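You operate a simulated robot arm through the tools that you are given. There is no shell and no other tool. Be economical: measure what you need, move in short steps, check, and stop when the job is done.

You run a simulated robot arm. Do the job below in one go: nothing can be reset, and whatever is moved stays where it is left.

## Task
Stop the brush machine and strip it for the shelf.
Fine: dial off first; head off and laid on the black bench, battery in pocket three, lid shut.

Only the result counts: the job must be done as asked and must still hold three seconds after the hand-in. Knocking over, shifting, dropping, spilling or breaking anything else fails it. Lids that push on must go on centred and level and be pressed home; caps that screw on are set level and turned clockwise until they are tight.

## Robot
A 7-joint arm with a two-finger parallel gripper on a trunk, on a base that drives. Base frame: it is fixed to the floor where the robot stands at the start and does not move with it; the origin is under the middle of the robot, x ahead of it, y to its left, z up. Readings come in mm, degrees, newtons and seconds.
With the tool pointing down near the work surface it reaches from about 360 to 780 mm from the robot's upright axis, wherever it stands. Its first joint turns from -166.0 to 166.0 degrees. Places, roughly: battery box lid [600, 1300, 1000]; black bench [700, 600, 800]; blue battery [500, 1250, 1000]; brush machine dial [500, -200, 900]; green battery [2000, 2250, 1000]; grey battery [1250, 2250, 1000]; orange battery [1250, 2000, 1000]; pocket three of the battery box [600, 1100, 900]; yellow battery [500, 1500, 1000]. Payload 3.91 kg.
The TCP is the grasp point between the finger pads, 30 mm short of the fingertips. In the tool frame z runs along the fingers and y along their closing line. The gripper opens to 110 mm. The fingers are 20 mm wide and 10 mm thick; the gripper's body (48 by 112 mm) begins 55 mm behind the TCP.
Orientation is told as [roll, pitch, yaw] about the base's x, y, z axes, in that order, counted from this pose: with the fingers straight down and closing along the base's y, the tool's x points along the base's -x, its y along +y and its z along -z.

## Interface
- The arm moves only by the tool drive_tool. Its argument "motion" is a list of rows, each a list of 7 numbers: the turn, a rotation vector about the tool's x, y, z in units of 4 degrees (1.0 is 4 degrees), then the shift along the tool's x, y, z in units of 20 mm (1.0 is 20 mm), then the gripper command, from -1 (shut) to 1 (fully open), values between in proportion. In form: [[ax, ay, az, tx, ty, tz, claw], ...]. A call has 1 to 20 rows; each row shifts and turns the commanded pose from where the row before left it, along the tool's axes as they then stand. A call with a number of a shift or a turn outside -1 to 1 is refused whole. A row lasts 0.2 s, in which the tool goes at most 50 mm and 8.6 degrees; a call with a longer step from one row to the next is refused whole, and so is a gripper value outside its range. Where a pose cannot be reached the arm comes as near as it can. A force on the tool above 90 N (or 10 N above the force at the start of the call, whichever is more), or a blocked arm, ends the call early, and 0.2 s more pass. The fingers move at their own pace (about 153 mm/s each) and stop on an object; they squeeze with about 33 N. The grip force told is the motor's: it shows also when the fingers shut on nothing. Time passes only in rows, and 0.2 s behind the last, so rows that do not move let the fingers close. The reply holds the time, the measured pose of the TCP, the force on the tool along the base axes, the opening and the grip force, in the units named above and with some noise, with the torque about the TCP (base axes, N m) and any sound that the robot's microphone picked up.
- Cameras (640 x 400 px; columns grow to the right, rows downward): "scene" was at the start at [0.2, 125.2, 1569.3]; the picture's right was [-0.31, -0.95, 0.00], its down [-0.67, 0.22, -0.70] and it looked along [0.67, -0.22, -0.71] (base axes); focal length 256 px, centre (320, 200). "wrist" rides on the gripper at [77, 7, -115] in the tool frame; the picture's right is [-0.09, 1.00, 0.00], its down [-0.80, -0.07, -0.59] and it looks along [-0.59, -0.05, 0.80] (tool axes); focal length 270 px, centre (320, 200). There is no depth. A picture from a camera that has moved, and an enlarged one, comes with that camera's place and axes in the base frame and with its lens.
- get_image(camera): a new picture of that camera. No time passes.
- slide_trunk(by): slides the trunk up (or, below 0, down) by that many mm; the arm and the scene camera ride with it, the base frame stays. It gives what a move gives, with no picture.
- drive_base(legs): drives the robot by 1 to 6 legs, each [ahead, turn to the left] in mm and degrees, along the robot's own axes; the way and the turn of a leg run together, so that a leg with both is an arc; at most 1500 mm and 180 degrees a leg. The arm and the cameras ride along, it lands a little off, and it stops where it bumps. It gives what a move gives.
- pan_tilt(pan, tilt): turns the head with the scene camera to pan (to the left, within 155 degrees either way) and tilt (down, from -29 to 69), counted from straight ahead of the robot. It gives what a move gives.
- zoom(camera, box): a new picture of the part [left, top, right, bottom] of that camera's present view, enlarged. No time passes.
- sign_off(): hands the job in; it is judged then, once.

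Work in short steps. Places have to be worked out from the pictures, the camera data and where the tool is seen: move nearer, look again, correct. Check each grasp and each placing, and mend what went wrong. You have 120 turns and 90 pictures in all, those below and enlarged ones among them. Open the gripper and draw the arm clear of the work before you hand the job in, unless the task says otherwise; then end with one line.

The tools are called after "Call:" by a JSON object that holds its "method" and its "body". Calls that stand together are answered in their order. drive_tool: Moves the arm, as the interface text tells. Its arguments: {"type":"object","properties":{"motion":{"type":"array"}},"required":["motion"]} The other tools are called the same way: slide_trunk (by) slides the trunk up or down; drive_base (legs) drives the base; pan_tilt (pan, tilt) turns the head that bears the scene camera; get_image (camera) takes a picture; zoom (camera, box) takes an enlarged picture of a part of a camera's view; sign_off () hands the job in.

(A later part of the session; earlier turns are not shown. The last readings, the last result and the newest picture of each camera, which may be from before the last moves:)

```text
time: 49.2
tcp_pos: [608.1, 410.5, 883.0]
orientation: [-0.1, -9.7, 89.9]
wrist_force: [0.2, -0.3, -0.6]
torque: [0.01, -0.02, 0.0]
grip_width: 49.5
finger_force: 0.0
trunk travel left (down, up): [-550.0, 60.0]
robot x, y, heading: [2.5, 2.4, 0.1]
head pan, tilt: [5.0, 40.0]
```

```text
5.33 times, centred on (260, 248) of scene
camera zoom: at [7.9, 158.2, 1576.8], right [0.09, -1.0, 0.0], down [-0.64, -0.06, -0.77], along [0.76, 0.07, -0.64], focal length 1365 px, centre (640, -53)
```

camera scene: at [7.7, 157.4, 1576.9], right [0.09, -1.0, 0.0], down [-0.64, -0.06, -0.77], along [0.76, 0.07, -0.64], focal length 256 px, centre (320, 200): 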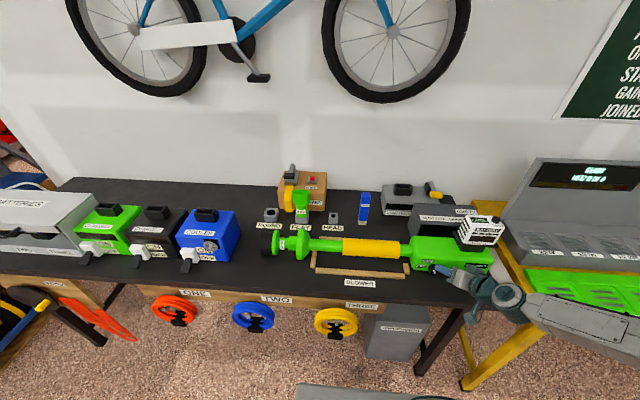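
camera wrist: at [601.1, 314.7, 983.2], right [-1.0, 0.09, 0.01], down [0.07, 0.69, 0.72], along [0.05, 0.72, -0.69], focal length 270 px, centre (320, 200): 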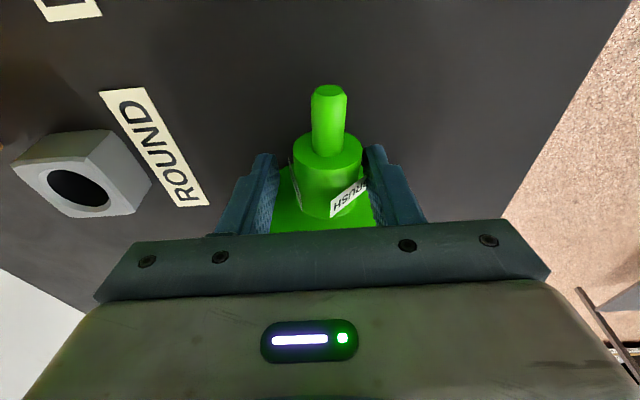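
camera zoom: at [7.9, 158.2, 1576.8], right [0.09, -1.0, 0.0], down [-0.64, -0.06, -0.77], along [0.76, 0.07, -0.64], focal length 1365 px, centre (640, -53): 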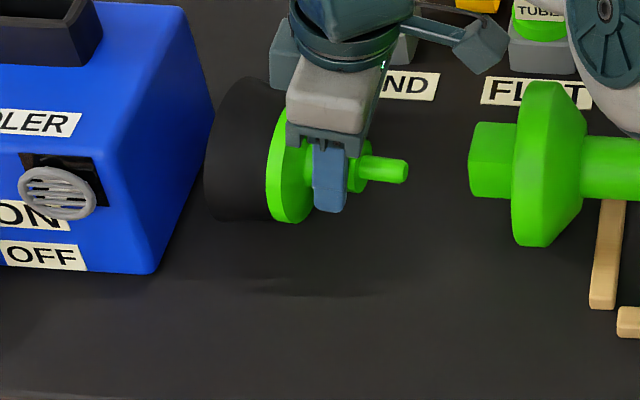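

Head settled, slid slightly towards the cooler. Withdraw upward and check it stays.

Call:
{"method": "drive_tool", "body": {"motion": [[0, 0, 0, 0, 0, 0, 0.1], [0, 0, 0, 0, 0, -0.5, 0.1], [0, 0, 0, 0, 0, -0.8, 0.1], [0, 0, 0, 0, 0, -1, 0.1], [0, 0, 0, 0, 0, -1, 0.1], [0, 0.8, 0, 0, 0, -1, 0.1], [0, 0.8, 0, 0, 0, -1, 0.1], [0, 0.8, 0, 0, 0, -1, 0.1]]}}

Call:
{"method": "get_image", "body": {"camera": "wrist"}}

Call:
{"method": "zoom", "body": {"camera": "scene", "box": [200, 210, 320, 285]}}

```text
time: 51.0
tcp_pos: [607.6, 393.7, 1008.2]
orientation: [-0.1, 0.0, 90.1]
wrist_force: [-0.3, 0.6, 0.6]
torque: [-0.01, 0.01, 0.03]
grip_width: 60.5
finger_force: 0.0
trunk travel left (down, up): [-550.0, 60.0]
robot x, y, heading: [-2.1, 2.1, -0.0]
head pan, tilt: [5.0, 40.0]
```

```text
55 pictures are left
camera wrist: at [600.8, 316.4, 1122.2], right [-1.0, 0.09, 0.0], down [0.07, 0.8, 0.6], along [0.05, 0.59, -0.8], focal length 270 px, centre (320, 200)
```

wrist: 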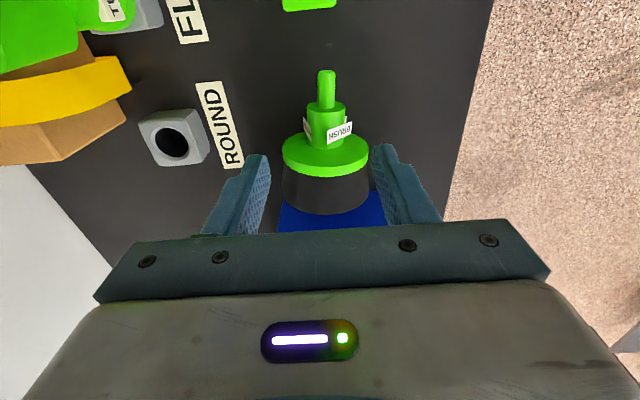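

```text
5.33 times, centred on (260, 248) of scene
camera zoom: at [7.7, 158.4, 1576.8], right [0.09, -1.0, 0.0], down [-0.64, -0.06, -0.77], along [0.76, 0.07, -0.64], focal length 1365 px, centre (640, -53)
```

zoom: 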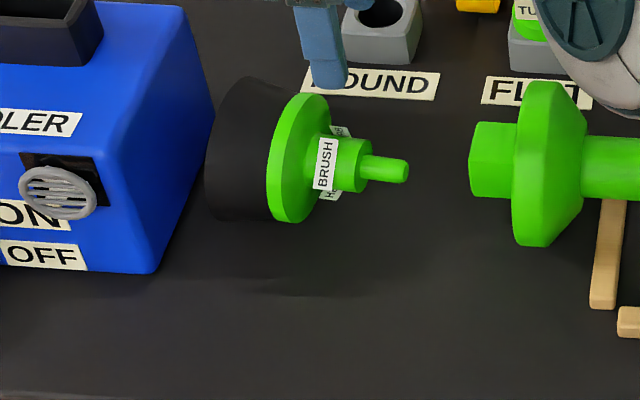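

Head rests stably. Now raise, yaw back, and travel to the battery end.

Call:
{"method": "drive_tool", "body": {"motion": [[0, 0, 0, 0, 0, -1, 0.1], [0, 0, 0, 0, 0, -1, 0.1], [0, 0, 0, 0, 0, -1, 0.1], [0, 0, 0, 0, 0, -1, 0.1], [0, 0, 0, 0, 0, -1, 0.1], [0, 0, 1, 0.7, 0.7, -0.1, 1], [0, 0, 1, 0.7, 0.7, 0, 1], [0, 0, 1, 0.7, 0.7, 0, 1], [0, 0, 1, 0.7, 0.7, 0, 1], [0, 0, 1, 0.7, 0.7, 0, 1], [0, 0, 1, 0.7, 0.7, 0, 1], [0, 0, 1, 0.7, 0.5, 0, 1], [0, 0, 1, 0.7, 0.3, 0, 1], [0, 0, 1, 0.7, 0, 0, 1], [0, 0, 1, 0.7, 0, 0, 1], [0, 0, 1, 0.7, -0.3, 0, 1], [0, 0, 1, 0.6, -0.5, 0, 1], [0, 0, 1, 0.5, -0.7, 0, 1], [0, 0, 1, 0.3, -0.8, 0, 1], [0, 0, 1, 0.3, -0.8, 0, 1]]}}

Call:
{"method": "drive_tool", "body": {"motion": [[0, 0, 1, 0, -0.9, 0, 1], [0, 0, 1, 0, -0.9, 0, 1], [0, 0, 1, 0, -0.9, 0, 1], [0, 0, 1, 0, -0.9, 0, 1], [0, 0, 1, 0, -0.9, 0, 1], [0, 0, 1, 0, -0.9, 0, 1], [0, 0, 1, 0, -0.9, 0, 1], [0, 0, 0.5, 0, -0.9, 0, 1], [0, 0, 0, 0, -1, 0, 1], [0, 0, 0, 0, -1, 0, 1], [0, 0, 0, 0, -1, 0, 1], [0, 0, 0, 0, -1, 0, 1], [0, 0, 0, 0, -1, 0, 1]]}}

```text
time: 55.2
tcp_pos: [473.4, 203.7, 1108.4]
orientation: [-0.1, -0.2, 30.0]
wrist_force: [-0.5, 1.3, -0.7]
torque: [0.01, -0.02, 0.02]
grip_width: 110.3
finger_force: 0.1
trunk travel left (down, up): [-550.0, 60.0]
robot x, y, heading: [-0.5, 3.2, 0.0]
head pan, tilt: [5.0, 40.0]
```

```text
time: 58.0
tcp_pos: [512.6, -34.3, 1108.6]
orientation: [0.1, -0.2, 0.1]
wrist_force: [-0.6, 0.3, -0.3]
torque: [-0.02, 0.01, -0.04]
grip_width: 109.9
finger_force: 0.0
trunk travel left (down, up): [-550.0, 60.0]
robot x, y, heading: [2.5, -3.2, 0.1]
head pan, tilt: [5.0, 40.0]
```

Call:
{"method": "drive_tool", "body": {"motion": [[0, 0, 0, 0.085, -0.95, 0.11, 1], [0, 0, 0, 0.085, -0.95, 0.11, 1], [0, 0, 0, 0.085, -0.95, 0.11, 1], [0, 0, 0, 0.085, -0.95, 0.11, 1], [0, 0, 0, 0.085, -0.95, 0.11, 1], [0, 0, 0, 0.085, -0.95, 0.11, 1], [0, 0, 0, 0.085, -0.95, 0.11, 1], [0, 0, 0, 0.085, -0.95, 0.11, 1], [0, 0, 0, 0.085, -0.95, 0.11, 1], [0, 0, 0, 0.085, -0.95, 0.11, 1], [0, 0, 0, 0.085, -0.95, 0.11, 1], [0, 0, 0, 0.085, -0.95, 0.11, 1], [0, 0, 0, 0.085, -0.95, 0.11, 1]]}}

Call:
{"method": "get_image", "body": {"camera": "wrist"}}

Call:
{"method": "zoom", "body": {"camera": "scene", "box": [410, 190, 530, 290]}}

```text
time: 60.8
tcp_pos: [491.7, -280.5, 1079.5]
orientation: [0.1, -0.4, 0.1]
wrist_force: [0.1, 0.8, 1.1]
torque: [0.0, -0.01, -0.04]
grip_width: 109.8
finger_force: 0.0
trunk travel left (down, up): [-550.0, 60.0]
robot x, y, heading: [-2.1, -3.8, 0.2]
head pan, tilt: [5.0, 40.0]
```

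```text
53 pictures are left
camera wrist: at [415.2, -275.3, 1193.7], right [0.09, 1.0, 0.0], down [0.8, -0.07, 0.6], along [0.59, -0.05, -0.8], focal length 270 px, centre (320, 200)
```

wrist: 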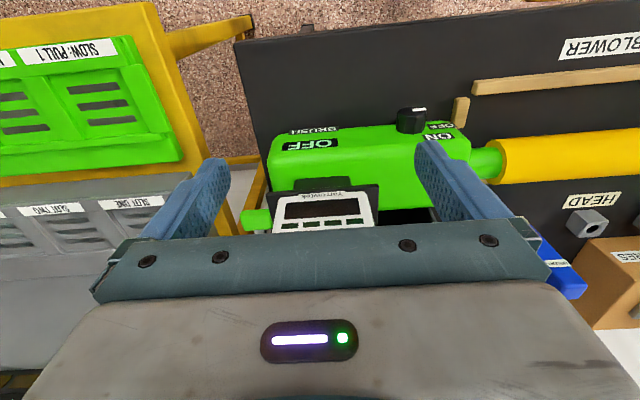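

```text
4.00 times, centred on (470, 240) of scene
camera zoom: at [8.0, 157.4, 1576.9], right [0.09, -1.0, 0.0], down [-0.64, -0.06, -0.77], along [0.76, 0.07, -0.64], focal length 1024 px, centre (-280, 40)
```

zoom: 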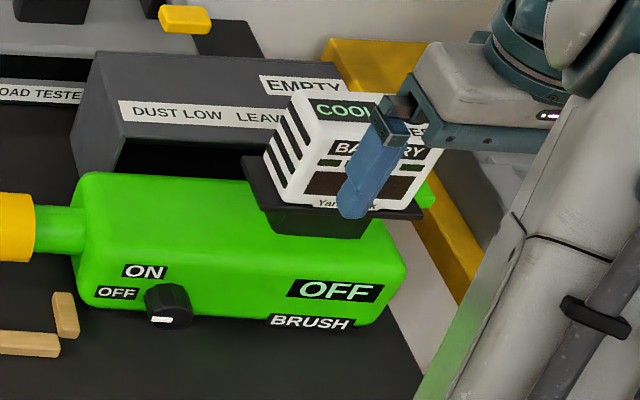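

Need a clearer view of the battery cradle; backing off in x.

Call:
{"method": "drive_tool", "body": {"motion": [[0, 0, 0, 1, -0.3, 0, 1], [0, 0, 0, 1, -0.3, 0, 1], [0, 0, 0, 1, -0.3, 0, 1], [0, 0, 0, 1, -0.3, 0, 1]]}}

Call:
{"method": "zoom", "body": {"camera": "wrist", "box": [220, 60, 420, 220]}}

```text
time: 61.8
tcp_pos: [411.2, -305.2, 1079.6]
orientation: [0.1, -0.2, 0.0]
wrist_force: [0.0, 0.0, -0.1]
torque: [0.01, 0.04, 0.0]
grip_width: 110.2
finger_force: 0.1
trunk travel left (down, up): [-550.0, 60.0]
robot x, y, heading: [0.8, -3.0, -0.1]
head pan, tilt: [5.0, 40.0]
```

```text
2.50 times, centred on (320, 140) of wrist
camera zoom: at [335.0, -300.3, 1193.9], right [0.09, 1.0, 0.0], down [0.8, -0.07, 0.6], along [0.59, -0.05, -0.8], focal length 676 px, centre (320, 350)
```

zoom: 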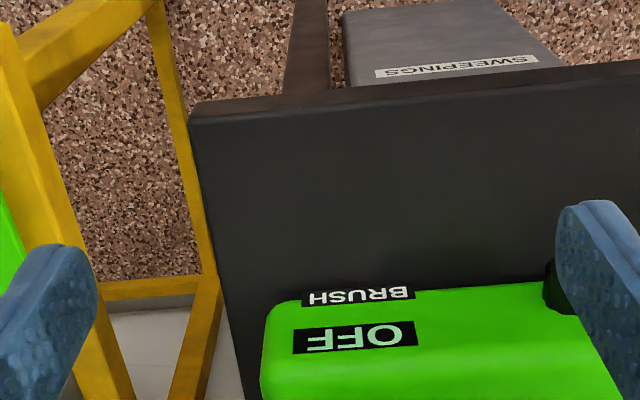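

Call:
{"method": "drive_tool", "body": {"motion": [[0, -1, 0, 0, 0, 0, 1], [0, -1, 0, 0, 0, 0, 1], [0, -1, 0, 0, 0, 0, 1], [0, -1, 0, 0, 0, 0, 1], [0, -1, 0, 0, 0, 0, 1], [0, -1, 0, 0, 0, 0, 1], [0, -1, 0, 0, 0, 0, 1]]}}

Call:
{"method": "zoom", "body": {"camera": "wrist", "box": [200, 60, 440, 240]}}

```text
time: 63.4
tcp_pos: [411.5, -305.3, 1078.8]
orientation: [0.1, -28.2, -0.1]
wrist_force: [0.4, 0.3, 0.6]
torque: [-0.04, 0.0, 0.02]
grip_width: 110.2
finger_force: 0.1
trunk travel left (down, up): [-550.0, 60.0]
robot x, y, heading: [-2.2, -0.1, 0.0]
head pan, tilt: [5.0, 40.0]
```

```text
2.22 times, centred on (320, 150) of wrist
camera zoom: at [289.4, -299.3, 1144.2], right [0.08, 1.0, 0.04], down [0.42, -0.07, 0.9], along [0.9, -0.05, -0.43], focal length 601 px, centre (320, 311)
```

zoom: 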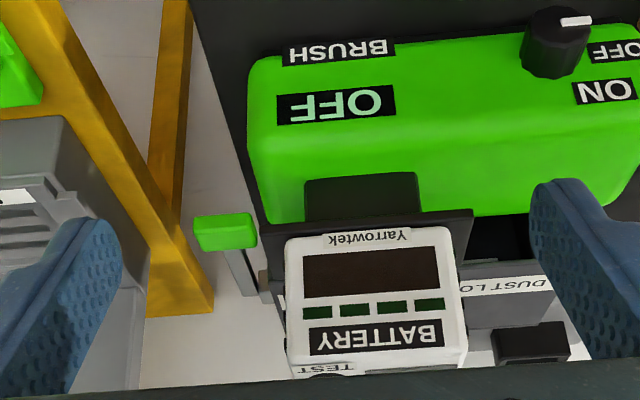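

Call:
{"method": "zoom", "body": {"camera": "wrist", "box": [260, 130, 390, 225]}}

Call:
{"method": "zoom", "body": {"camera": "scene", "box": [440, 200, 510, 250]}}

```text
4.21 times, centred on (325, 178) of wrist
camera zoom: at [289.4, -299.3, 1144.2], right [0.08, 1.0, 0.04], down [0.42, -0.07, 0.9], along [0.9, -0.05, -0.43], focal length 1138 px, centre (299, 295)
```

zoom: 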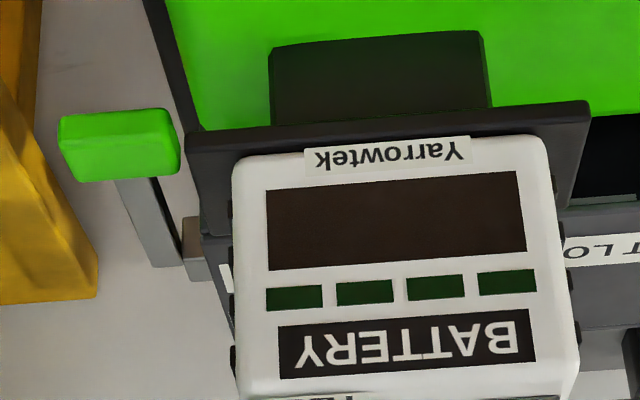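

```text
8.00 times, centred on (475, 225) of scene
camera zoom: at [7.7, 157.7, 1576.9], right [0.09, -1.0, 0.0], down [-0.64, -0.06, -0.77], along [0.76, 0.07, -0.64], focal length 2048 px, centre (-920, 0)
```

zoom: 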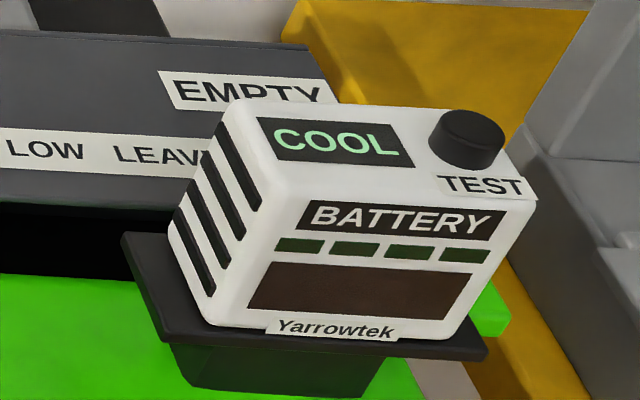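

There's a green tab on a strip at the -y side of the battery dock, probably a latch. I look from the right side.

Call:
{"method": "drive_tool", "body": {"motion": [[0, 0, 0, -0.69, -0.95, 0.58, 1], [0, 0, 0, -0.69, -0.95, 0.58, 1], [0, 0, 0, -0.69, -0.95, 0.58, 1], [0, 0, 0, -0.69, -0.95, 0.58, 1], [0, 0, 0, -0.69, -0.95, 0.58, 1], [-0.44, 0, -0.83, 0, 0, 0, 1], [-0.44, 0, -0.83, 0, 0, 0, 1], [-0.44, 0, -0.83, 0, 0, 0, 1], [-0.44, 0, -0.83, 0, 0, 0, 1], [-0.44, 0, -0.83, 0, 0, 0, 1], [-0.44, 0, -0.83, 0, 0, 0, 1], [-0.44, 0, -0.83, 0, 0, 0, 1], [-0.44, 0, -0.83, 0, 0, 0, 1]]}}

Call:
{"method": "get_image", "body": {"camera": "wrist"}}

Call:
{"method": "zoom", "body": {"camera": "wrist", "box": [240, 100, 400, 220]}}

```text
time: 66.2
tcp_pos: [498.7, -400.5, 1061.1]
orientation: [0.0, -28.2, 30.1]
wrist_force: [-1.0, 0.8, 0.1]
torque: [0.01, 0.02, 0.0]
grip_width: 110.0
finger_force: 0.0
trunk travel left (down, up): [-550.0, 60.0]
robot x, y, heading: [0.9, -1.4, 0.0]
head pan, tilt: [5.0, 40.0]
```

```text
47 pictures are left
camera wrist: at [390.3, -456.3, 1125.3], right [-0.43, 0.9, 0.04], down [0.4, 0.15, 0.9], along [0.81, 0.41, -0.43], focal length 270 px, centre (320, 200)
```

wrist: 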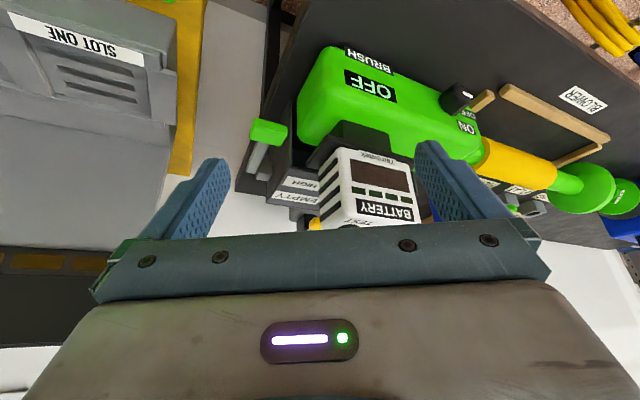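

```text
3.33 times, centred on (320, 160) of wrist
camera zoom: at [390.3, -456.3, 1125.3], right [-0.43, 0.9, 0.04], down [0.4, 0.15, 0.9], along [0.81, 0.41, -0.43], focal length 901 px, centre (320, 333)
```

zoom: 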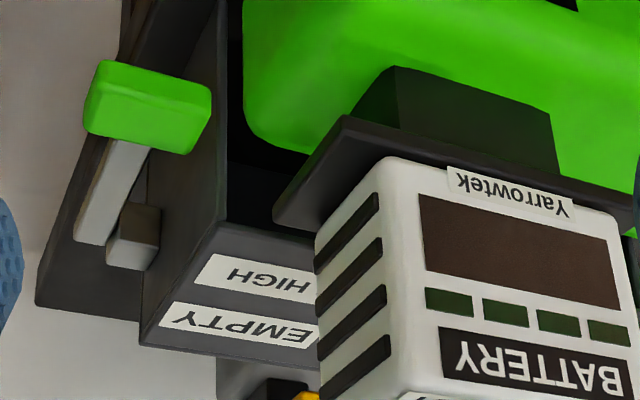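

That tab belongs to the dust box, not the battery; the battery just sits in a black cup dock. BATTERY label triangulates at (585,-289,1020). I straighten and look down from above to size it.

Call:
{"method": "drive_tool", "body": {"motion": [[0.44, 0, 0.83, 0, 0, -0.3, 1], [0.44, 0, 0.83, 0, 0, -0.3, 1], [0.44, 0, 0.83, 0, 0, -0.3, 1], [0.44, 0, 0.83, 0, 0, 0, 1], [0.44, 0, 0.83, 0, 0, 0, 1], [0.44, 0, 0.83, 0, 0, 0, 1], [0.44, 0, 0.83, 0, 0, 0, 1], [0.44, 0, 0.83, 0, 0, 0, 1], [0, 1, 0, 0, 0, 0, 1], [0, 1, 0, 0, 0, 0, 1], [0, 1, 0, 0, 0, 0, 1], [0, 1, 0, 0, 0, 0, 1], [0, 1, 0, 0, 0, 0, 1], [0, 1, 0, 0, 0, 0, 1], [0, 1, 0, 0, 0, 0, 1], [0, 0, 0, -0.6, 1, -0.8, 1], [0, 0, 0, -0.6, 1, -0.8, 1], [0, 0, 0, -0.6, 1, -0.7, 1], [0, 0, 0, -0.6, 1, 0, 1], [0, 0, 0, -0.6, 1, 0, 1]]}}

Call:
{"method": "get_image", "body": {"camera": "wrist"}}

Call:
{"method": "zoom", "body": {"camera": "wrist", "box": [220, 120, 420, 240]}}

```text
time: 70.4
tcp_pos: [550.2, -303.5, 1123.7]
orientation: [0.2, -0.2, 0.0]
wrist_force: [0.5, 0.8, -0.3]
torque: [0.0, 0.0, -0.01]
grip_width: 109.9
finger_force: 0.1
trunk travel left (down, up): [-550.0, 60.0]
robot x, y, heading: [-0.9, 1.2, 0.1]
head pan, tilt: [5.0, 40.0]
```

```text
45 pictures are left
camera wrist: at [473.2, -298.9, 1237.4], right [0.09, 1.0, 0.0], down [0.8, -0.07, 0.6], along [0.59, -0.05, -0.8], focal length 270 px, centre (320, 200)
```

wrist: 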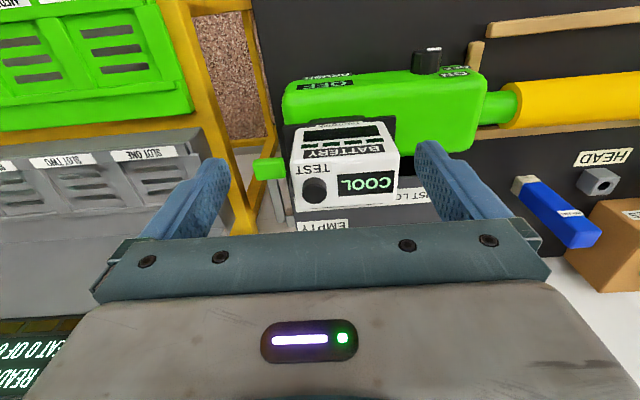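

```text
3.20 times, centred on (320, 180) of wrist
camera zoom: at [473.2, -298.9, 1237.4], right [0.09, 1.0, 0.0], down [0.8, -0.07, 0.6], along [0.59, -0.05, -0.8], focal length 865 px, centre (320, 264)
```

zoom: 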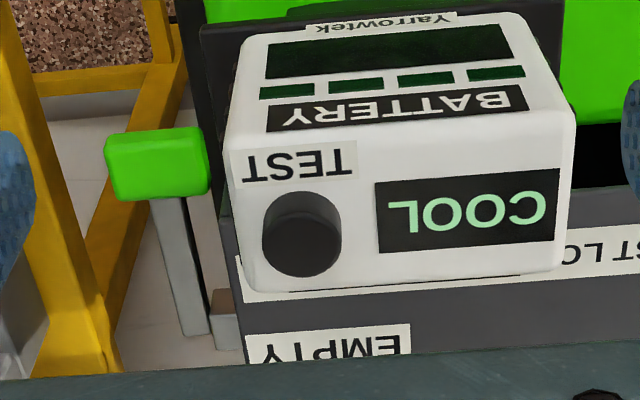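

Battery top is about 92 (y) by 52 (x) mm, centre (610,-287), top z≈1030. Before taking it I'll inspect and open the battery box: retract the arm and drive to the box.

Call:
{"method": "drive_tool", "body": {"motion": [[0, 0, 0, 0.77, 0.92, -0.57, 1], [0, 0, 0, 0.77, 0.92, -0.57, 1], [0, 0, 0, 0.77, 0.92, -0.57, 1], [0, 0, 0, 0.77, 0.92, -0.57, 1], [0, 0, 0, 0.77, 0.92, -0.57, 1], [0, 0, 0, 0.77, 0.92, -0.57, 1], [0, 0, 0, 0.77, 0.92, -0.57, 1], [0, 0, 0, 0.77, 0.92, -0.57, 1], [0, 0, 0, 0.77, 0.92, -0.57, 1], [0, 0, 0, 0.77, 0.92, -0.57, 1], [0, 0, 0, 0.77, 0.92, -0.57, 1]]}}

Call:
{"method": "drive_base", "body": {"legs": [[0, 90], [1100, 0], [0, -90]]}}

Call:
{"method": "pan_tilt", "body": {"pan": 5, "tilt": 42}}

Call:
{"method": "get_image", "body": {"camera": "scene"}}

```text
time: 72.8
tcp_pos: [380.5, -102.0, 1249.1]
orientation: [0.1, -0.2, 0.0]
wrist_force: [-0.4, 0.3, -0.2]
torque: [0.0, -0.04, -0.02]
grip_width: 110.0
finger_force: 0.0
trunk travel left (down, up): [-550.0, 60.0]
robot x, y, heading: [1.9, -1.5, -0.2]
head pan, tilt: [5.0, 40.0]
```

```text
time: 86.0
tcp_pos: [374.8, 1011.1, 1248.2]
orientation: [0.0, -0.3, 1.9]
wrist_force: [-0.4, -1.2, 1.0]
torque: [0.02, 0.01, 0.01]
grip_width: 110.3
finger_force: 0.0
trunk travel left (down, up): [-550.0, 60.0]
robot x, y, heading: [-8.2, 1099.6, 1.8]
head pan, tilt: [5.0, 40.0]
```

```text
time: 86.7
tcp_pos: [374.0, 1011.4, 1247.5]
orientation: [0.1, -0.2, 1.7]
wrist_force: [-0.4, 1.0, -0.3]
torque: [0.01, 0.0, -0.01]
grip_width: 109.9
finger_force: 0.1
trunk travel left (down, up): [-550.0, 60.0]
robot x, y, heading: [-10.0, 1100.4, 2.2]
head pan, tilt: [5.0, 42.0]
```

```text
43 pictures are left
camera scene: at [-7.3, 1260.3, 1573.9], right [0.12, -0.99, 0.0], down [-0.66, -0.08, -0.74], along [0.74, 0.09, -0.67], focal length 256 px, centre (320, 200)
```

scene: 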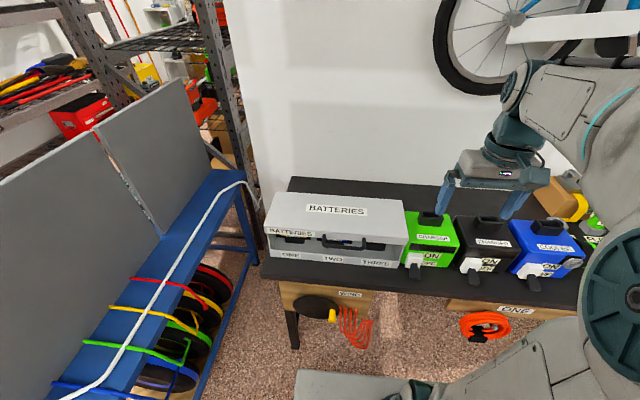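

Call:
{"method": "zoom", "body": {"camera": "scene", "box": [255, 180, 425, 286]}}

Call:
{"method": "get_image", "body": {"camera": "wrist"}}

```text
3.76 times, centred on (340, 233) of scene
camera zoom: at [-7.3, 1260.3, 1573.9], right [0.12, -0.99, 0.0], down [-0.66, -0.08, -0.74], along [0.74, 0.09, -0.67], focal length 964 px, centre (245, 76)
```

zoom: 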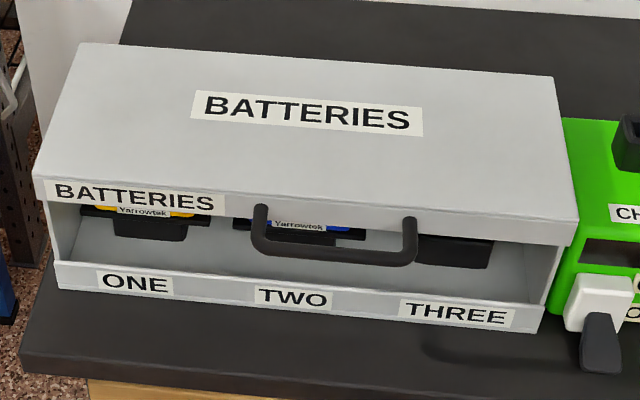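

```text
41 pictures are left
camera wrist: at [297.8, 1014.2, 1362.5], right [0.06, 1.0, 0.0], down [0.8, -0.05, 0.6], along [0.6, -0.03, -0.8], focal length 270 px, centre (320, 200)
```

wrist: 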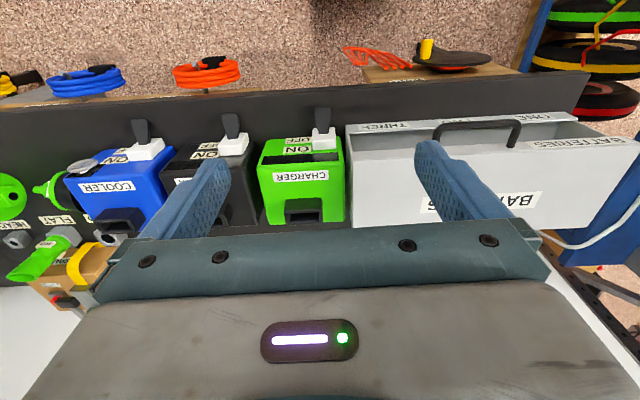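

Box: lid flat at z≈995, x 492–665, y 1062–1493, handle bar at about (464,1246,970); lid must swing up about its back edge. Back the base 150 mm for room, then bring the tool in front of the handle.

Call:
{"method": "drive_base", "body": {"legs": [[-150, -2]]}}

Call:
{"method": "drive_tool", "body": {"motion": [[0, 0, 0, -0.73, 1, -0.2, -1], [0, 0, 0, -0.73, 1, 0.8, -1], [0, 0, 0, -0.73, 1, 0.95, -1], [0, 0, 0, -0.73, 1, 0.95, -1], [0, 0, 0, -0.73, 1, 0.95, -1], [0, 0, 0, -0.73, 1, 0.95, -1], [0, 0, 0, -0.73, 1, 0.95, 0], [0, 0, 0, -0.73, 1, 0.95, 0], [0, 0, 0, -0.73, 1, 0.95, 0], [0, 0, 0, -0.73, 1, 0.95, 0], [0, 0, 0, -0.73, 1, 0.95, 0], [0, 0, 0, -0.73, 1, 0.95, 0]]}}

Call:
{"method": "drive_tool", "body": {"motion": [[0, -1, 0, 0, 0, 0, 0], [0, -1, 0, 0, 0, 0, 0], [0, -1, 0, 0, 0, 0, 0], [0, -1, 0, 0, 0, 0, 0], [0, -1, 0, 0, 0, 0, 0], [0, -1, 0, 0, 0, 0, 0], [0, -1, 0, 0, 0, 0, 0], [0, -1, 0, 0, 0, 0, 0], [0, -1, 0, 0, 0, 0, 0], [0, -1, 0, 0, 0, 0, 0], [0, -1, 0, 0, 0, 0, 0], [0, -1, 0, 0, 0, 0, 0], [0, -1, 0, 0, 0, 0, 0], [0, -1, 0, 0, 0, 0, 0], [0, -1, 0, 0, 0, 0, 0], [0, -1, 0, 0, 0, 0, 0], [0, -1, 0, 0, 0, 0, 0], [0, -1, 0, 0, 0, 0, 0], [0, -1, 0, 0, 0, 0, 0], [0, -1, 0, 0, 0, 0, 0]]}}

```text
time: 88.0
tcp_pos: [221.2, 996.5, 1248.9]
orientation: [0.0, -0.3, -0.2]
wrist_force: [-0.7, -0.9, -0.5]
torque: [0.02, -0.02, -0.01]
grip_width: 110.0
finger_force: 0.1
trunk travel left (down, up): [-550.0, 60.0]
robot x, y, heading: [-156.6, 1101.6, -0.2]
head pan, tilt: [5.0, 42.0]
```

```text
time: 90.6
tcp_pos: [399.8, 1235.9, 1045.8]
orientation: [0.1, -0.1, -0.1]
wrist_force: [-0.3, 0.4, 0.0]
torque: [0.0, -0.01, 0.02]
grip_width: 55.2
finger_force: 0.0
trunk travel left (down, up): [-550.0, 60.0]
robot x, y, heading: [-154.1, 1097.4, -0.0]
head pan, tilt: [5.0, 42.0]
```

```text
time: 94.8
tcp_pos: [397.8, 1235.7, 1047.3]
orientation: [0.6, -80.3, -0.7]
wrist_force: [0.1, -0.3, 0.7]
torque: [0.03, -0.01, -0.03]
grip_width: 54.9
finger_force: 0.1
trunk travel left (down, up): [-550.0, 60.0]
robot x, y, heading: [-156.7, 1105.3, -0.1]
head pan, tilt: [5.0, 42.0]
```

Fully reachable. Finish the pitch and roll so that fingers close vertically.

Call:
{"method": "drive_tool", "body": {"motion": [[0, -0.8, 0, 0, 0, 0, 0], [0, -0.8, 0, 0, 0, 0, 0], [0, -0.8, 0, 0, 0, 0, 0], [0, 0, -1, 0, 0, 0, 0], [0, 0, -1, 0, 0, 0, 0], [0, 0, -1, 0, 0, 0, 0], [0, 0, -1, 0, 0, 0, 0], [0, 0, -1, 0, 0, 0, 0], [0, 0, -1, 0, 0, 0, 0], [0, 0, -1, 0, 0, 0, 0], [0, 0, -1, 0, 0, 0, 0], [0, 0, -1, 0, 0, 0, 0], [0, 0, -1, 0, 0, 0, 0], [0, 0, -1, 0, 0, 0, 0], [0, 0, -1, 0, 0, 0, 0], [0, 0, -1, 0, 0, 0, 0], [0, 0, -1, 0, 0, 0, 0], [0, 0, -1, 0, 0, 0, 0], [0, 0, -1, 0, 0, 0, 0], [0, 0, -1, 0, 0, 0, 0]]}}

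Call:
{"method": "drive_tool", "body": {"motion": [[0, 0, -1, 0, 0, 0, 0], [0, 0, -1, 0, 0, 0, 0], [0, 0, -1, 0, 0, 0, 0], [0, 0, -1, 0, 0, 0, 0], [0, 0, -1, 0, 0, 0, 0], [0, 0, -0.5, 0, 0, 0, 0], [0, 0, 0, 0, 1, 0, 0], [0, 0, 0, 0, 1, 0, 0], [0, 0, 0, -0.3, 1, 0, 0], [0, 0, 0, -0.3, 0.8, 0, 0]]}}

Call:
{"method": "get_image", "body": {"camera": "wrist"}}

Call:
{"method": "get_image", "body": {"camera": "scene"}}

```text
time: 99.0
tcp_pos: [397.8, 1236.9, 1046.4]
orientation: [-89.7, -22.0, 89.7]
wrist_force: [0.3, 0.9, -0.7]
torque: [0.02, 0.0, -0.01]
grip_width: 55.0
finger_force: 0.1
trunk travel left (down, up): [-550.0, 60.0]
robot x, y, heading: [-158.2, 1097.6, -0.0]
head pan, tilt: [5.0, 42.0]
```

```text
time: 101.2
tcp_pos: [398.7, 1247.5, 971.0]
orientation: [-89.6, -0.1, 89.9]
wrist_force: [-0.4, -0.2, 0.2]
torque: [-0.02, -0.01, -0.02]
grip_width: 55.2
finger_force: 0.0
trunk travel left (down, up): [-550.0, 60.0]
robot x, y, heading: [-156.0, 1100.5, 0.1]
head pan, tilt: [5.0, 42.0]
```

```text
40 pictures are left
camera wrist: at [284.0, 1169.4, 964.2], right [0.0, 0.09, -1.0], down [-0.59, 0.8, 0.07], along [0.81, 0.59, 0.05], focal length 270 px, centre (320, 200)
```

wrist: 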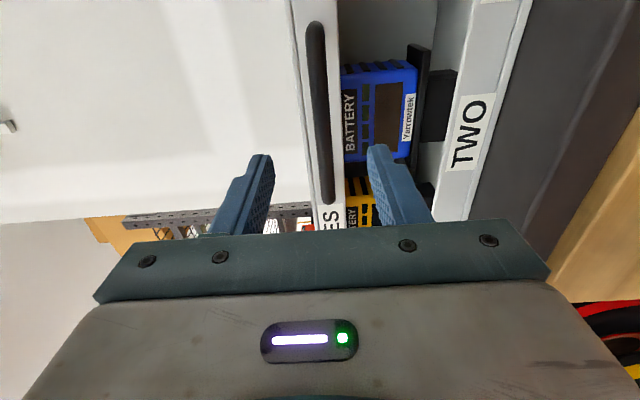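

```text
39 pictures are left
camera scene: at [-151.3, 1258.3, 1573.9], right [0.09, -1.0, 0.0], down [-0.67, -0.06, -0.74], along [0.74, 0.06, -0.67], focal length 256 px, centre (320, 200)
```

scene: 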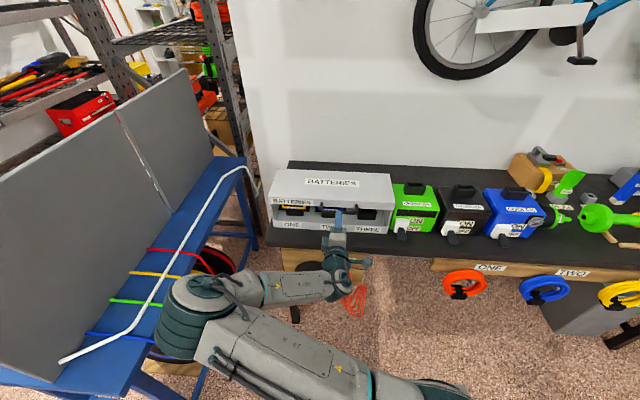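

The bar lies exactly level with the finger midline. Advance to TCP x≈448 and close on it.

Call:
{"method": "drive_tool", "body": {"motion": [[0, 0, 0, 0, 0, 0.82, 0], [0, 0, 0, 0, 0, 0.82, 0], [0, 0, 0, 0, 0, 0.82, 0], [0, 0, 0, 0, 0, 0, -1], [0, 0, 0, 0, 0, 0, -1], [0, 0, 0, 0, 0, 0, -1]]}}

Call:
{"method": "get_image", "body": {"camera": "wrist"}}

```text
time: 102.6
tcp_pos: [448.6, 1249.7, 967.4]
orientation: [-89.7, -0.1, 89.8]
wrist_force: [2.5, -1.2, -0.9]
torque: [-0.09, 0.05, -0.18]
grip_width: 11.6
finger_force: 45.3
trunk travel left (down, up): [-550.0, 60.0]
robot x, y, heading: [-159.2, 1101.4, -0.2]
head pan, tilt: [5.0, 42.0]
```

```text
38 pictures are left
camera wrist: at [333.9, 1170.6, 962.6], right [0.0, 0.09, -1.0], down [-0.59, 0.8, 0.07], along [0.81, 0.59, 0.05], focal length 270 px, centre (320, 200)
```

wrist: 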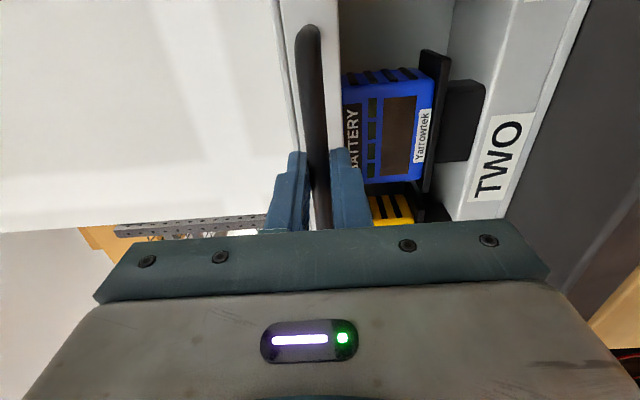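

Bar held. Lift along the hinge arc (est. hinge (662,990)), first 20°, watching force.

Call:
{"method": "drive_tool", "body": {"motion": [[0, 0, 0, 0, -0.88, -0.02, -1], [0, 0, 0, 0, -0.88, -0.02, -1], [0, 0, 0, 0, -0.87, 0.13, -1], [0, 0, 0, 0, -0.87, 0.13, -1]]}}

```text
time: 103.6
tcp_pos: [452.9, 1249.1, 1039.2]
orientation: [-89.7, -0.1, 90.0]
wrist_force: [2.2, 0.5, -3.3]
torque: [0.14, 0.21, 0.27]
grip_width: 11.5
finger_force: 44.9
trunk travel left (down, up): [-550.0, 60.0]
robot x, y, heading: [-157.8, 1099.5, -0.1]
head pan, tilt: [5.0, 42.0]
```

Low force. Continue to about 70°.

Call:
{"method": "drive_tool", "body": {"motion": [[0, 0, 0, 0, -0.83, 0.28, -1], [0, 0, 0, 0, -0.83, 0.28, -1], [0, 0, 0, 0, -0.77, 0.42, -1], [0, 0, 0, 0, -0.77, 0.42, -1], [0, 0, 0, 0, -0.685, 0.55, -1], [0, 0, 0, 0, -0.685, 0.55, -1], [0, 0, 0, 0, -0.58, 0.66, -1], [0, 0, 0, 0, -0.58, 0.66, -1], [0, 0, 0, 0, -0.455, 0.75, -1], [0, 0, 0, 0, -0.455, 0.75, -1]]}}

Call:
{"method": "get_image", "body": {"camera": "scene"}}

Call:
{"method": "get_image", "body": {"camera": "wrist"}}

```text
time: 105.8
tcp_pos: [560.7, 1248.8, 1172.2]
orientation: [-89.6, -0.1, 89.9]
wrist_force: [2.7, 1.4, -6.1]
torque: [0.4, 0.16, 0.12]
grip_width: 11.6
finger_force: 45.6
trunk travel left (down, up): [-550.0, 60.0]
robot x, y, heading: [-159.5, 1097.0, 0.1]
head pan, tilt: [5.0, 42.0]
```

```text
37 pictures are left
camera scene: at [-150.2, 1258.4, 1573.8], right [0.09, -1.0, 0.0], down [-0.67, -0.06, -0.74], along [0.74, 0.06, -0.67], focal length 256 px, centre (320, 200)
```

scene: 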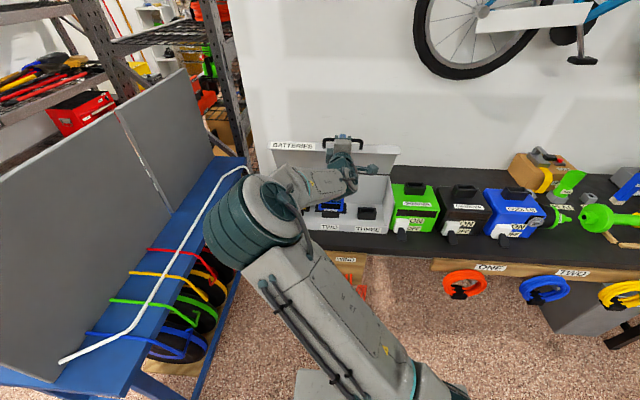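

```text
36 pictures are left
camera wrist: at [446.2, 1171.0, 1166.3], right [0.0, 0.09, -1.0], down [-0.59, 0.8, 0.07], along [0.81, 0.59, 0.05], focal length 270 px, centre (320, 200)
```

wrist: 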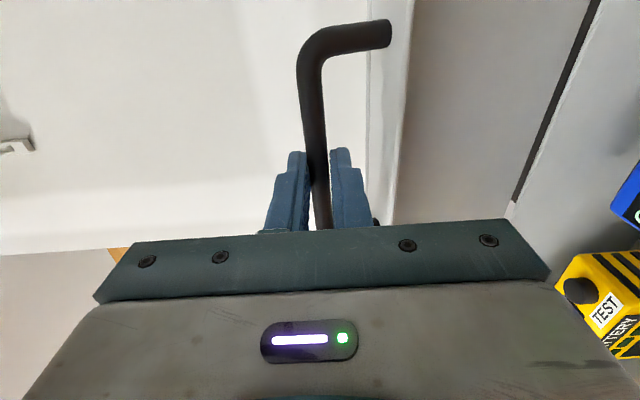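

Lid is at ~70°. Continue to 95°, then small steps.

Call:
{"method": "drive_tool", "body": {"motion": [[0, 0, 0, 0, -0.32, 0.82, -1], [0, 0, 0, 0, -0.32, 0.82, -1], [0, 0, 0, 0, -0.17, 0.86, -1], [0, 0, 0, 0, -0.17, 0.86, -1], [0, 0, 0, 0, -0.02, 0.44, -1]]}}

Call:
{"method": "drive_tool", "body": {"motion": [[0, 0, 0, 0, 0, 0.4, -1]]}}

Call:
{"method": "drive_tool", "body": {"motion": [[0, 0, 0, 0, 0, 0.3, -1]]}}

```text
time: 107.0
tcp_pos: [636.4, 1249.9, 1192.9]
orientation: [-89.7, 0.0, 90.1]
wrist_force: [-1.7, 5.1, -1.8]
torque: [0.37, 0.12, 0.08]
grip_width: 11.6
finger_force: 45.1
trunk travel left (down, up): [-550.0, 60.0]
robot x, y, heading: [-159.4, 1102.6, 0.0]
head pan, tilt: [5.0, 42.0]
```

```text
time: 107.4
tcp_pos: [642.6, 1249.8, 1193.2]
orientation: [-89.9, -0.1, 90.0]
wrist_force: [0.5, 5.6, 2.3]
torque: [0.39, -0.05, -0.16]
grip_width: 11.8
finger_force: 44.9
trunk travel left (down, up): [-550.0, 60.0]
robot x, y, heading: [-162.9, 1100.4, -0.0]
head pan, tilt: [5.0, 42.0]
```

```text
time: 107.8
tcp_pos: [647.8, 1248.5, 1194.9]
orientation: [-89.8, 0.0, 90.0]
wrist_force: [-1.0, 7.6, 5.8]
torque: [0.39, -0.15, -0.32]
grip_width: 11.6
finger_force: 45.4
trunk travel left (down, up): [-550.0, 60.0]
robot x, y, heading: [-160.4, 1098.0, -0.1]
head pan, tilt: [5.0, 42.0]
```

Slight arc mismatch only; continue backwards and a bit downwards.

Call:
{"method": "drive_tool", "body": {"motion": [[0, 0, 0, 0, 0.08, 0.5, -1], [0, 0, 0, 0, 0.08, 0.5, -1]]}}

Call:
{"method": "drive_tool", "body": {"motion": [[0, 0, 0, 0, 0.1, 0.5, -1], [0, 0, 0, 0, 0, 0, -1]]}}

```text
time: 108.4
tcp_pos: [666.4, 1250.5, 1193.7]
orientation: [-90.2, -0.1, 90.1]
wrist_force: [1.7, 11.6, 20.0]
torque: [0.37, -0.34, 0.3]
grip_width: 11.7
finger_force: 44.9
trunk travel left (down, up): [-550.0, 60.0]
robot x, y, heading: [-160.0, 1096.8, 0.0]
head pan, tilt: [5.0, 42.0]
```

```text
time: 109.0
tcp_pos: [677.4, 1250.1, 1192.1]
orientation: [-90.3, -0.1, 90.0]
wrist_force: [4.2, 10.1, 28.1]
torque: [0.39, -0.51, -0.3]
grip_width: 11.5
finger_force: 44.8
trunk travel left (down, up): [-550.0, 60.0]
robot x, y, heading: [-160.2, 1105.4, -0.1]
head pan, tilt: [5.0, 42.0]
```

Relieve the upward load, then open the fingers slightly and see if the lid stays.

Call:
{"method": "drive_tool", "body": {"motion": [[0, 0, 0, 0, -0.15, 0, -1], [0, 0, 0, 0, -0.1, 0, -1]]}}

Call:
{"method": "get_image", "body": {"camera": "wrist"}}

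Call:
{"method": "zoom", "body": {"camera": "scene", "box": [260, 120, 420, 240]}}

```text
time: 109.6
tcp_pos: [678.5, 1249.5, 1192.9]
orientation: [-89.8, 0.0, 90.0]
wrist_force: [0.6, 8.9, 14.8]
torque: [0.42, -0.26, 1.43]
grip_width: 11.4
finger_force: 45.5
trunk travel left (down, up): [-550.0, 60.0]
robot x, y, heading: [-161.2, 1099.6, -0.3]
head pan, tilt: [5.0, 42.0]
```

```text
35 pictures are left
camera wrist: at [563.6, 1171.3, 1186.0], right [0.0, 0.09, -1.0], down [-0.59, 0.8, 0.07], along [0.8, 0.59, 0.05], focal length 270 px, centre (320, 200)
```

wrist: 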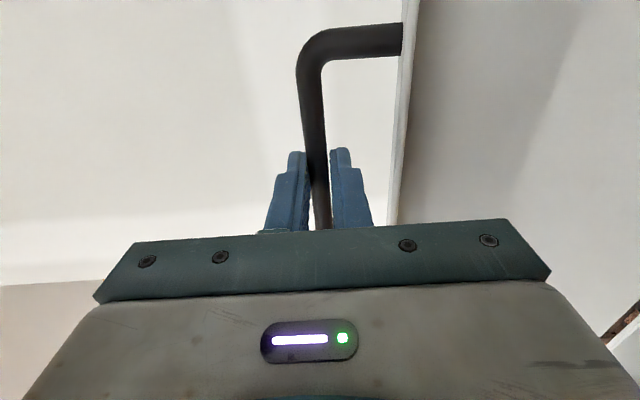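

```text
3.33 times, centred on (340, 180) of scene
camera zoom: at [-153.1, 1259.4, 1573.6], right [0.09, -1.0, 0.0], down [-0.67, -0.06, -0.74], along [0.74, 0.06, -0.67], focal length 853 px, centre (253, 267)
```

zoom: 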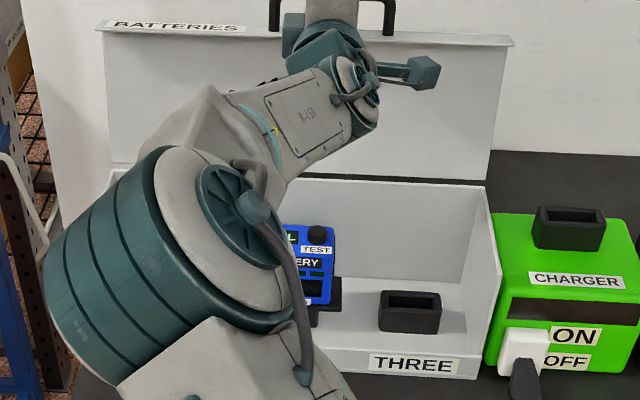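

Lid stands just past vertical. Open fingers a little.

Call:
{"method": "drive_tool", "body": {"motion": [[0, 0, 0, 0, 0, 0, -0.6], [0, 0, 0, 0, 0, 0, -0.6], [0, 0, 0, 0, 0, 0, -0.6], [0, 0, 0, 0, 0, 0, -0.6]]}}

Call:
{"method": "get_image", "body": {"camera": "wrist"}}

```text
time: 110.6
tcp_pos: [678.7, 1247.9, 1192.4]
orientation: [-89.7, -0.1, 89.8]
wrist_force: [0.6, 0.1, -0.3]
torque: [-0.01, -0.04, 0.0]
grip_width: 22.1
finger_force: 0.0
trunk travel left (down, up): [-550.0, 60.0]
robot x, y, heading: [-152.5, 1097.7, -0.2]
head pan, tilt: [5.0, 42.0]
```

```text
33 pictures are left
camera wrist: at [564.8, 1169.3, 1186.0], right [0.0, 0.09, -1.0], down [-0.59, 0.8, 0.07], along [0.81, 0.59, 0.05], focal length 270 px, centre (320, 200)
```

wrist: 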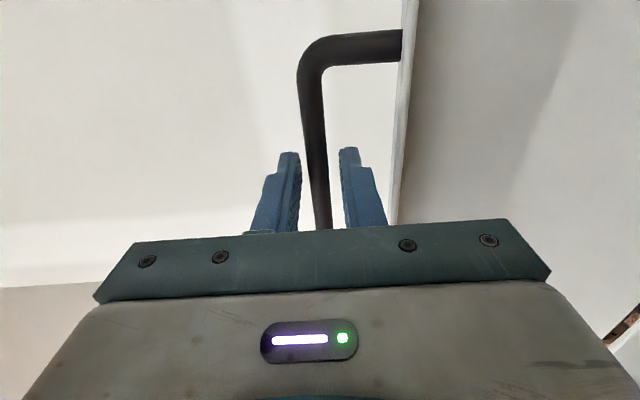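

Lid stays. Withdraw straight back and roll back to normal.

Call:
{"method": "drive_tool", "body": {"motion": [[0, 0, 0, 0, 0, -0.5, -0.4], [0, 0, 0, 0, 0, -1, -0.4], [0, 0, 0, 0, 0, -1, -0.4], [0, 0, 0, 0, 0, -1, 0], [0, 0, 0, 0, 0, -1, 0], [0, 0, 0, 0, 0, -1, 0], [0, 0, 0, 0, 0, -1, 0], [0, 0, 0, 0, 0, -1, 0], [0, 0, 0, 0, 0, -1, 0], [0, 0, 1, 0, 0, -1, 0], [0, 0, 1, 0, 0, -1, 0], [0, 0, 1, 0, 0, -1, 0], [0, 0, 1, 0, 0, -1, 0], [0, 0, 1, 0, 0, -1, 0], [0, 0, 1, 0, 0, 0, 0], [0, 0, 1, 0, 0, 0, 0], [0, 0, 1, 0, 0, 0, 0], [0, 0, 1, 0, 0, 0, 0], [0, 0, 1, 0, 0, 0, 0], [0, 0, 1, 0, 0, 0, 0]]}}

Call:
{"method": "drive_tool", "body": {"motion": [[0, 0, 1, 0, 0, 0, 0], [0, 0, 1, 0, 0, 0, 0], [0, 0, 1, 0, 0, 0, 0], [0, 0, 1, 0, 0, 0, 0], [0, 0, 1, 0, 0, 0, 0], [0, 0, 1, 0, 0, 0, 0], [0, 0, 1, 0, 0, 0, 0], [0, 0, 1, 0, 0, 0, 0], [0, 0, 1, 0, 0, 0, 0], [0, 0, 1, 0, 0, 0, 0], [0, 0, 1, 0, 0, 0, 0], [0, 0, 0.5, 0, 0, 0, 0], [0, 1, 0, 0, 0, 0, 0], [0, 1, 0, 0, 0, 0, 0], [0, 1, 0, 0, 0, 0, 0], [0, 1, 0, 0, 0, 0, 0], [0, 1, 0, 0, 0, 0, 0], [0, 1, 0, 0, 0, 0, 0], [0, 1, 0, 0, 0, 0, 0], [0, 1, 0, 0, 0, 0, 0]]}}

Call:
{"method": "drive_tool", "body": {"motion": [[0, 1, 0, 0, 0, 0, 0], [0, 1, 0, 0, 0, 0, 0], [0, 1, 0, 0, 0, 0, 0], [0, 1, 0, 0, 0, 0, 0], [0, 1, 0, 0, 0, 0, 0], [0, 1, 0, 0, 0, 0, 0], [0, 1, 0, 0, 0, 0, 0], [0, 1, 0, 0, 0, 0, 0], [0, 1, 0, 0, 0, 0, 0], [0, 1, 0, 0, 0, 0, 0], [0, 1, 0, 0, 0, 0, 0], [0, 1, 0, 0, 0, 0, 0], [0, 1, 0, 0, 0, 0, 0], [0, 1, 0, 0, 0, 0, 0]]}}

Call:
{"method": "get_image", "body": {"camera": "scene"}}

```text
time: 114.8
tcp_pos: [409.9, 1248.6, 1193.2]
orientation: [-89.7, -44.0, 89.6]
wrist_force: [0.3, 0.2, 0.3]
torque: [0.04, 0.01, -0.04]
grip_width: 55.1
finger_force: 0.0
trunk travel left (down, up): [-550.0, 60.0]
robot x, y, heading: [-155.9, 1099.8, -0.4]
head pan, tilt: [5.0, 42.0]
```

```text
time: 119.0
tcp_pos: [409.0, 1248.1, 1194.1]
orientation: [0.2, -57.6, -0.3]
wrist_force: [0.3, -0.3, 0.0]
torque: [0.02, -0.01, 0.0]
grip_width: 54.8
finger_force: 0.2
trunk travel left (down, up): [-550.0, 60.0]
robot x, y, heading: [-156.6, 1101.3, 0.0]
head pan, tilt: [5.0, 42.0]
```

```text
time: 122.0
tcp_pos: [408.8, 1247.1, 1193.5]
orientation: [0.2, -1.8, -0.1]
wrist_force: [0.6, 0.4, 1.1]
torque: [0.05, 0.01, -0.02]
grip_width: 54.9
finger_force: 0.1
trunk travel left (down, up): [-550.0, 60.0]
robot x, y, heading: [-158.1, 1102.8, 0.1]
head pan, tilt: [5.0, 42.0]
```

```text
32 pictures are left
camera scene: at [-150.8, 1258.1, 1573.9], right [0.09, -1.0, 0.0], down [-0.67, -0.06, -0.74], along [0.74, 0.06, -0.67], focal length 256 px, centre (320, 200)
```

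scene: 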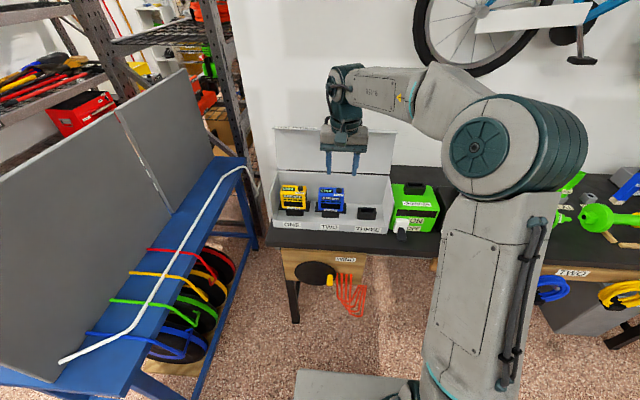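

Box is open; batteries stand in cups facing the front, same orientation as on the machine. Zoom to measure pocket three.

Call:
{"method": "zoom", "body": {"camera": "scene", "box": [265, 160, 405, 247]}}

Call:
{"method": "get_image", "body": {"camera": "wrist"}}

```text
4.57 times, centred on (335, 204) of scene
camera zoom: at [-150.8, 1258.1, 1573.9], right [0.09, -1.0, 0.0], down [-0.67, -0.06, -0.74], along [0.74, 0.06, -0.67], focal length 1170 px, centre (251, 184)
```

zoom: 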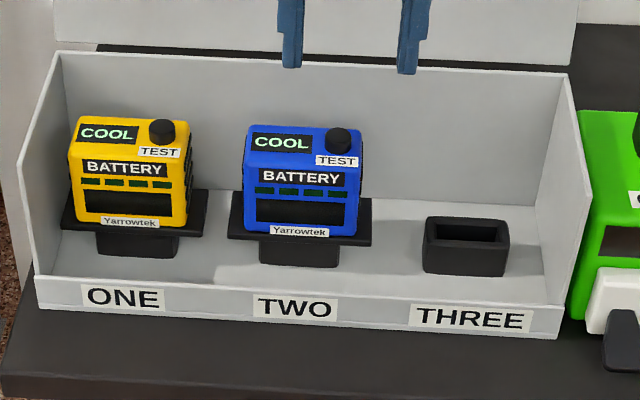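

```text
30 pictures are left
camera wrist: at [329.7, 1253.2, 1305.7], right [0.09, 1.0, 0.0], down [0.78, -0.07, 0.62], along [0.62, -0.05, -0.79], focal length 270 px, centre (320, 200)
```

wrist: 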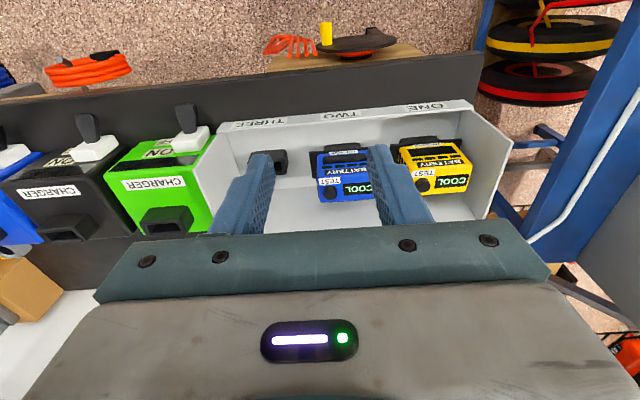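

Pocket-three cup estimated near (561–569, 1133); spacing to blue 137 mm; in-box height is ~64 mm lower than on the machine. Get a close wrist view to refine.

Call:
{"method": "drive_tool", "body": {"motion": [[0, 0.45, 0, -0.545, -0.595, 0.97, 0], [0, 0, 0, -0.545, -0.595, 0.98, 0], [0, 0, 0, -0.545, -0.595, 0.98, 0], [0, 0, 0, -0.545, -0.595, 0.98, 0], [0, 0, 0, -0.545, -0.595, 0.98, 0], [0, 0, 0, -0.545, -0.595, 0.98, 0], [0, 0, 0, -0.545, -0.595, 0.98, 0], [0, 0, 0, -0.545, -0.595, 0.98, 0], [0, 0, 0, -0.545, -0.595, 0.98, 0]]}}

Call:
{"method": "get_image", "body": {"camera": "wrist"}}

Call:
{"method": "zoom", "body": {"camera": "wrist", "box": [260, 90, 500, 230]}}

```text
time: 124.0
tcp_pos: [509.6, 1140.2, 1017.0]
orientation: [0.1, 0.1, -0.1]
wrist_force: [0.2, 0.2, 0.3]
torque: [0.01, 0.0, -0.02]
grip_width: 55.0
finger_force: 0.0
trunk travel left (down, up): [-550.0, 60.0]
robot x, y, heading: [-162.7, 1101.2, 0.2]
head pan, tilt: [5.0, 42.0]
```

```text
29 pictures are left
camera wrist: at [433.3, 1145.2, 1131.9], right [0.09, 1.0, 0.0], down [0.8, -0.07, 0.59], along [0.59, -0.05, -0.8], focal length 270 px, centre (320, 200)
```

wrist: 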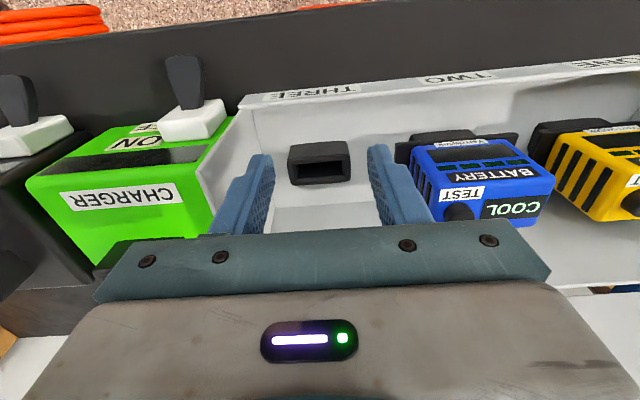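

```text
2.67 times, centred on (380, 160) of wrist
camera zoom: at [433.3, 1145.2, 1131.9], right [0.09, 1.0, 0.0], down [0.8, -0.07, 0.59], along [0.59, -0.05, -0.8], focal length 721 px, centre (160, 307)
```

zoom: 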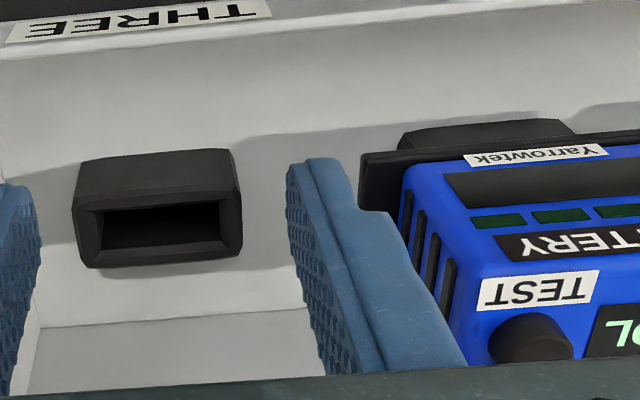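

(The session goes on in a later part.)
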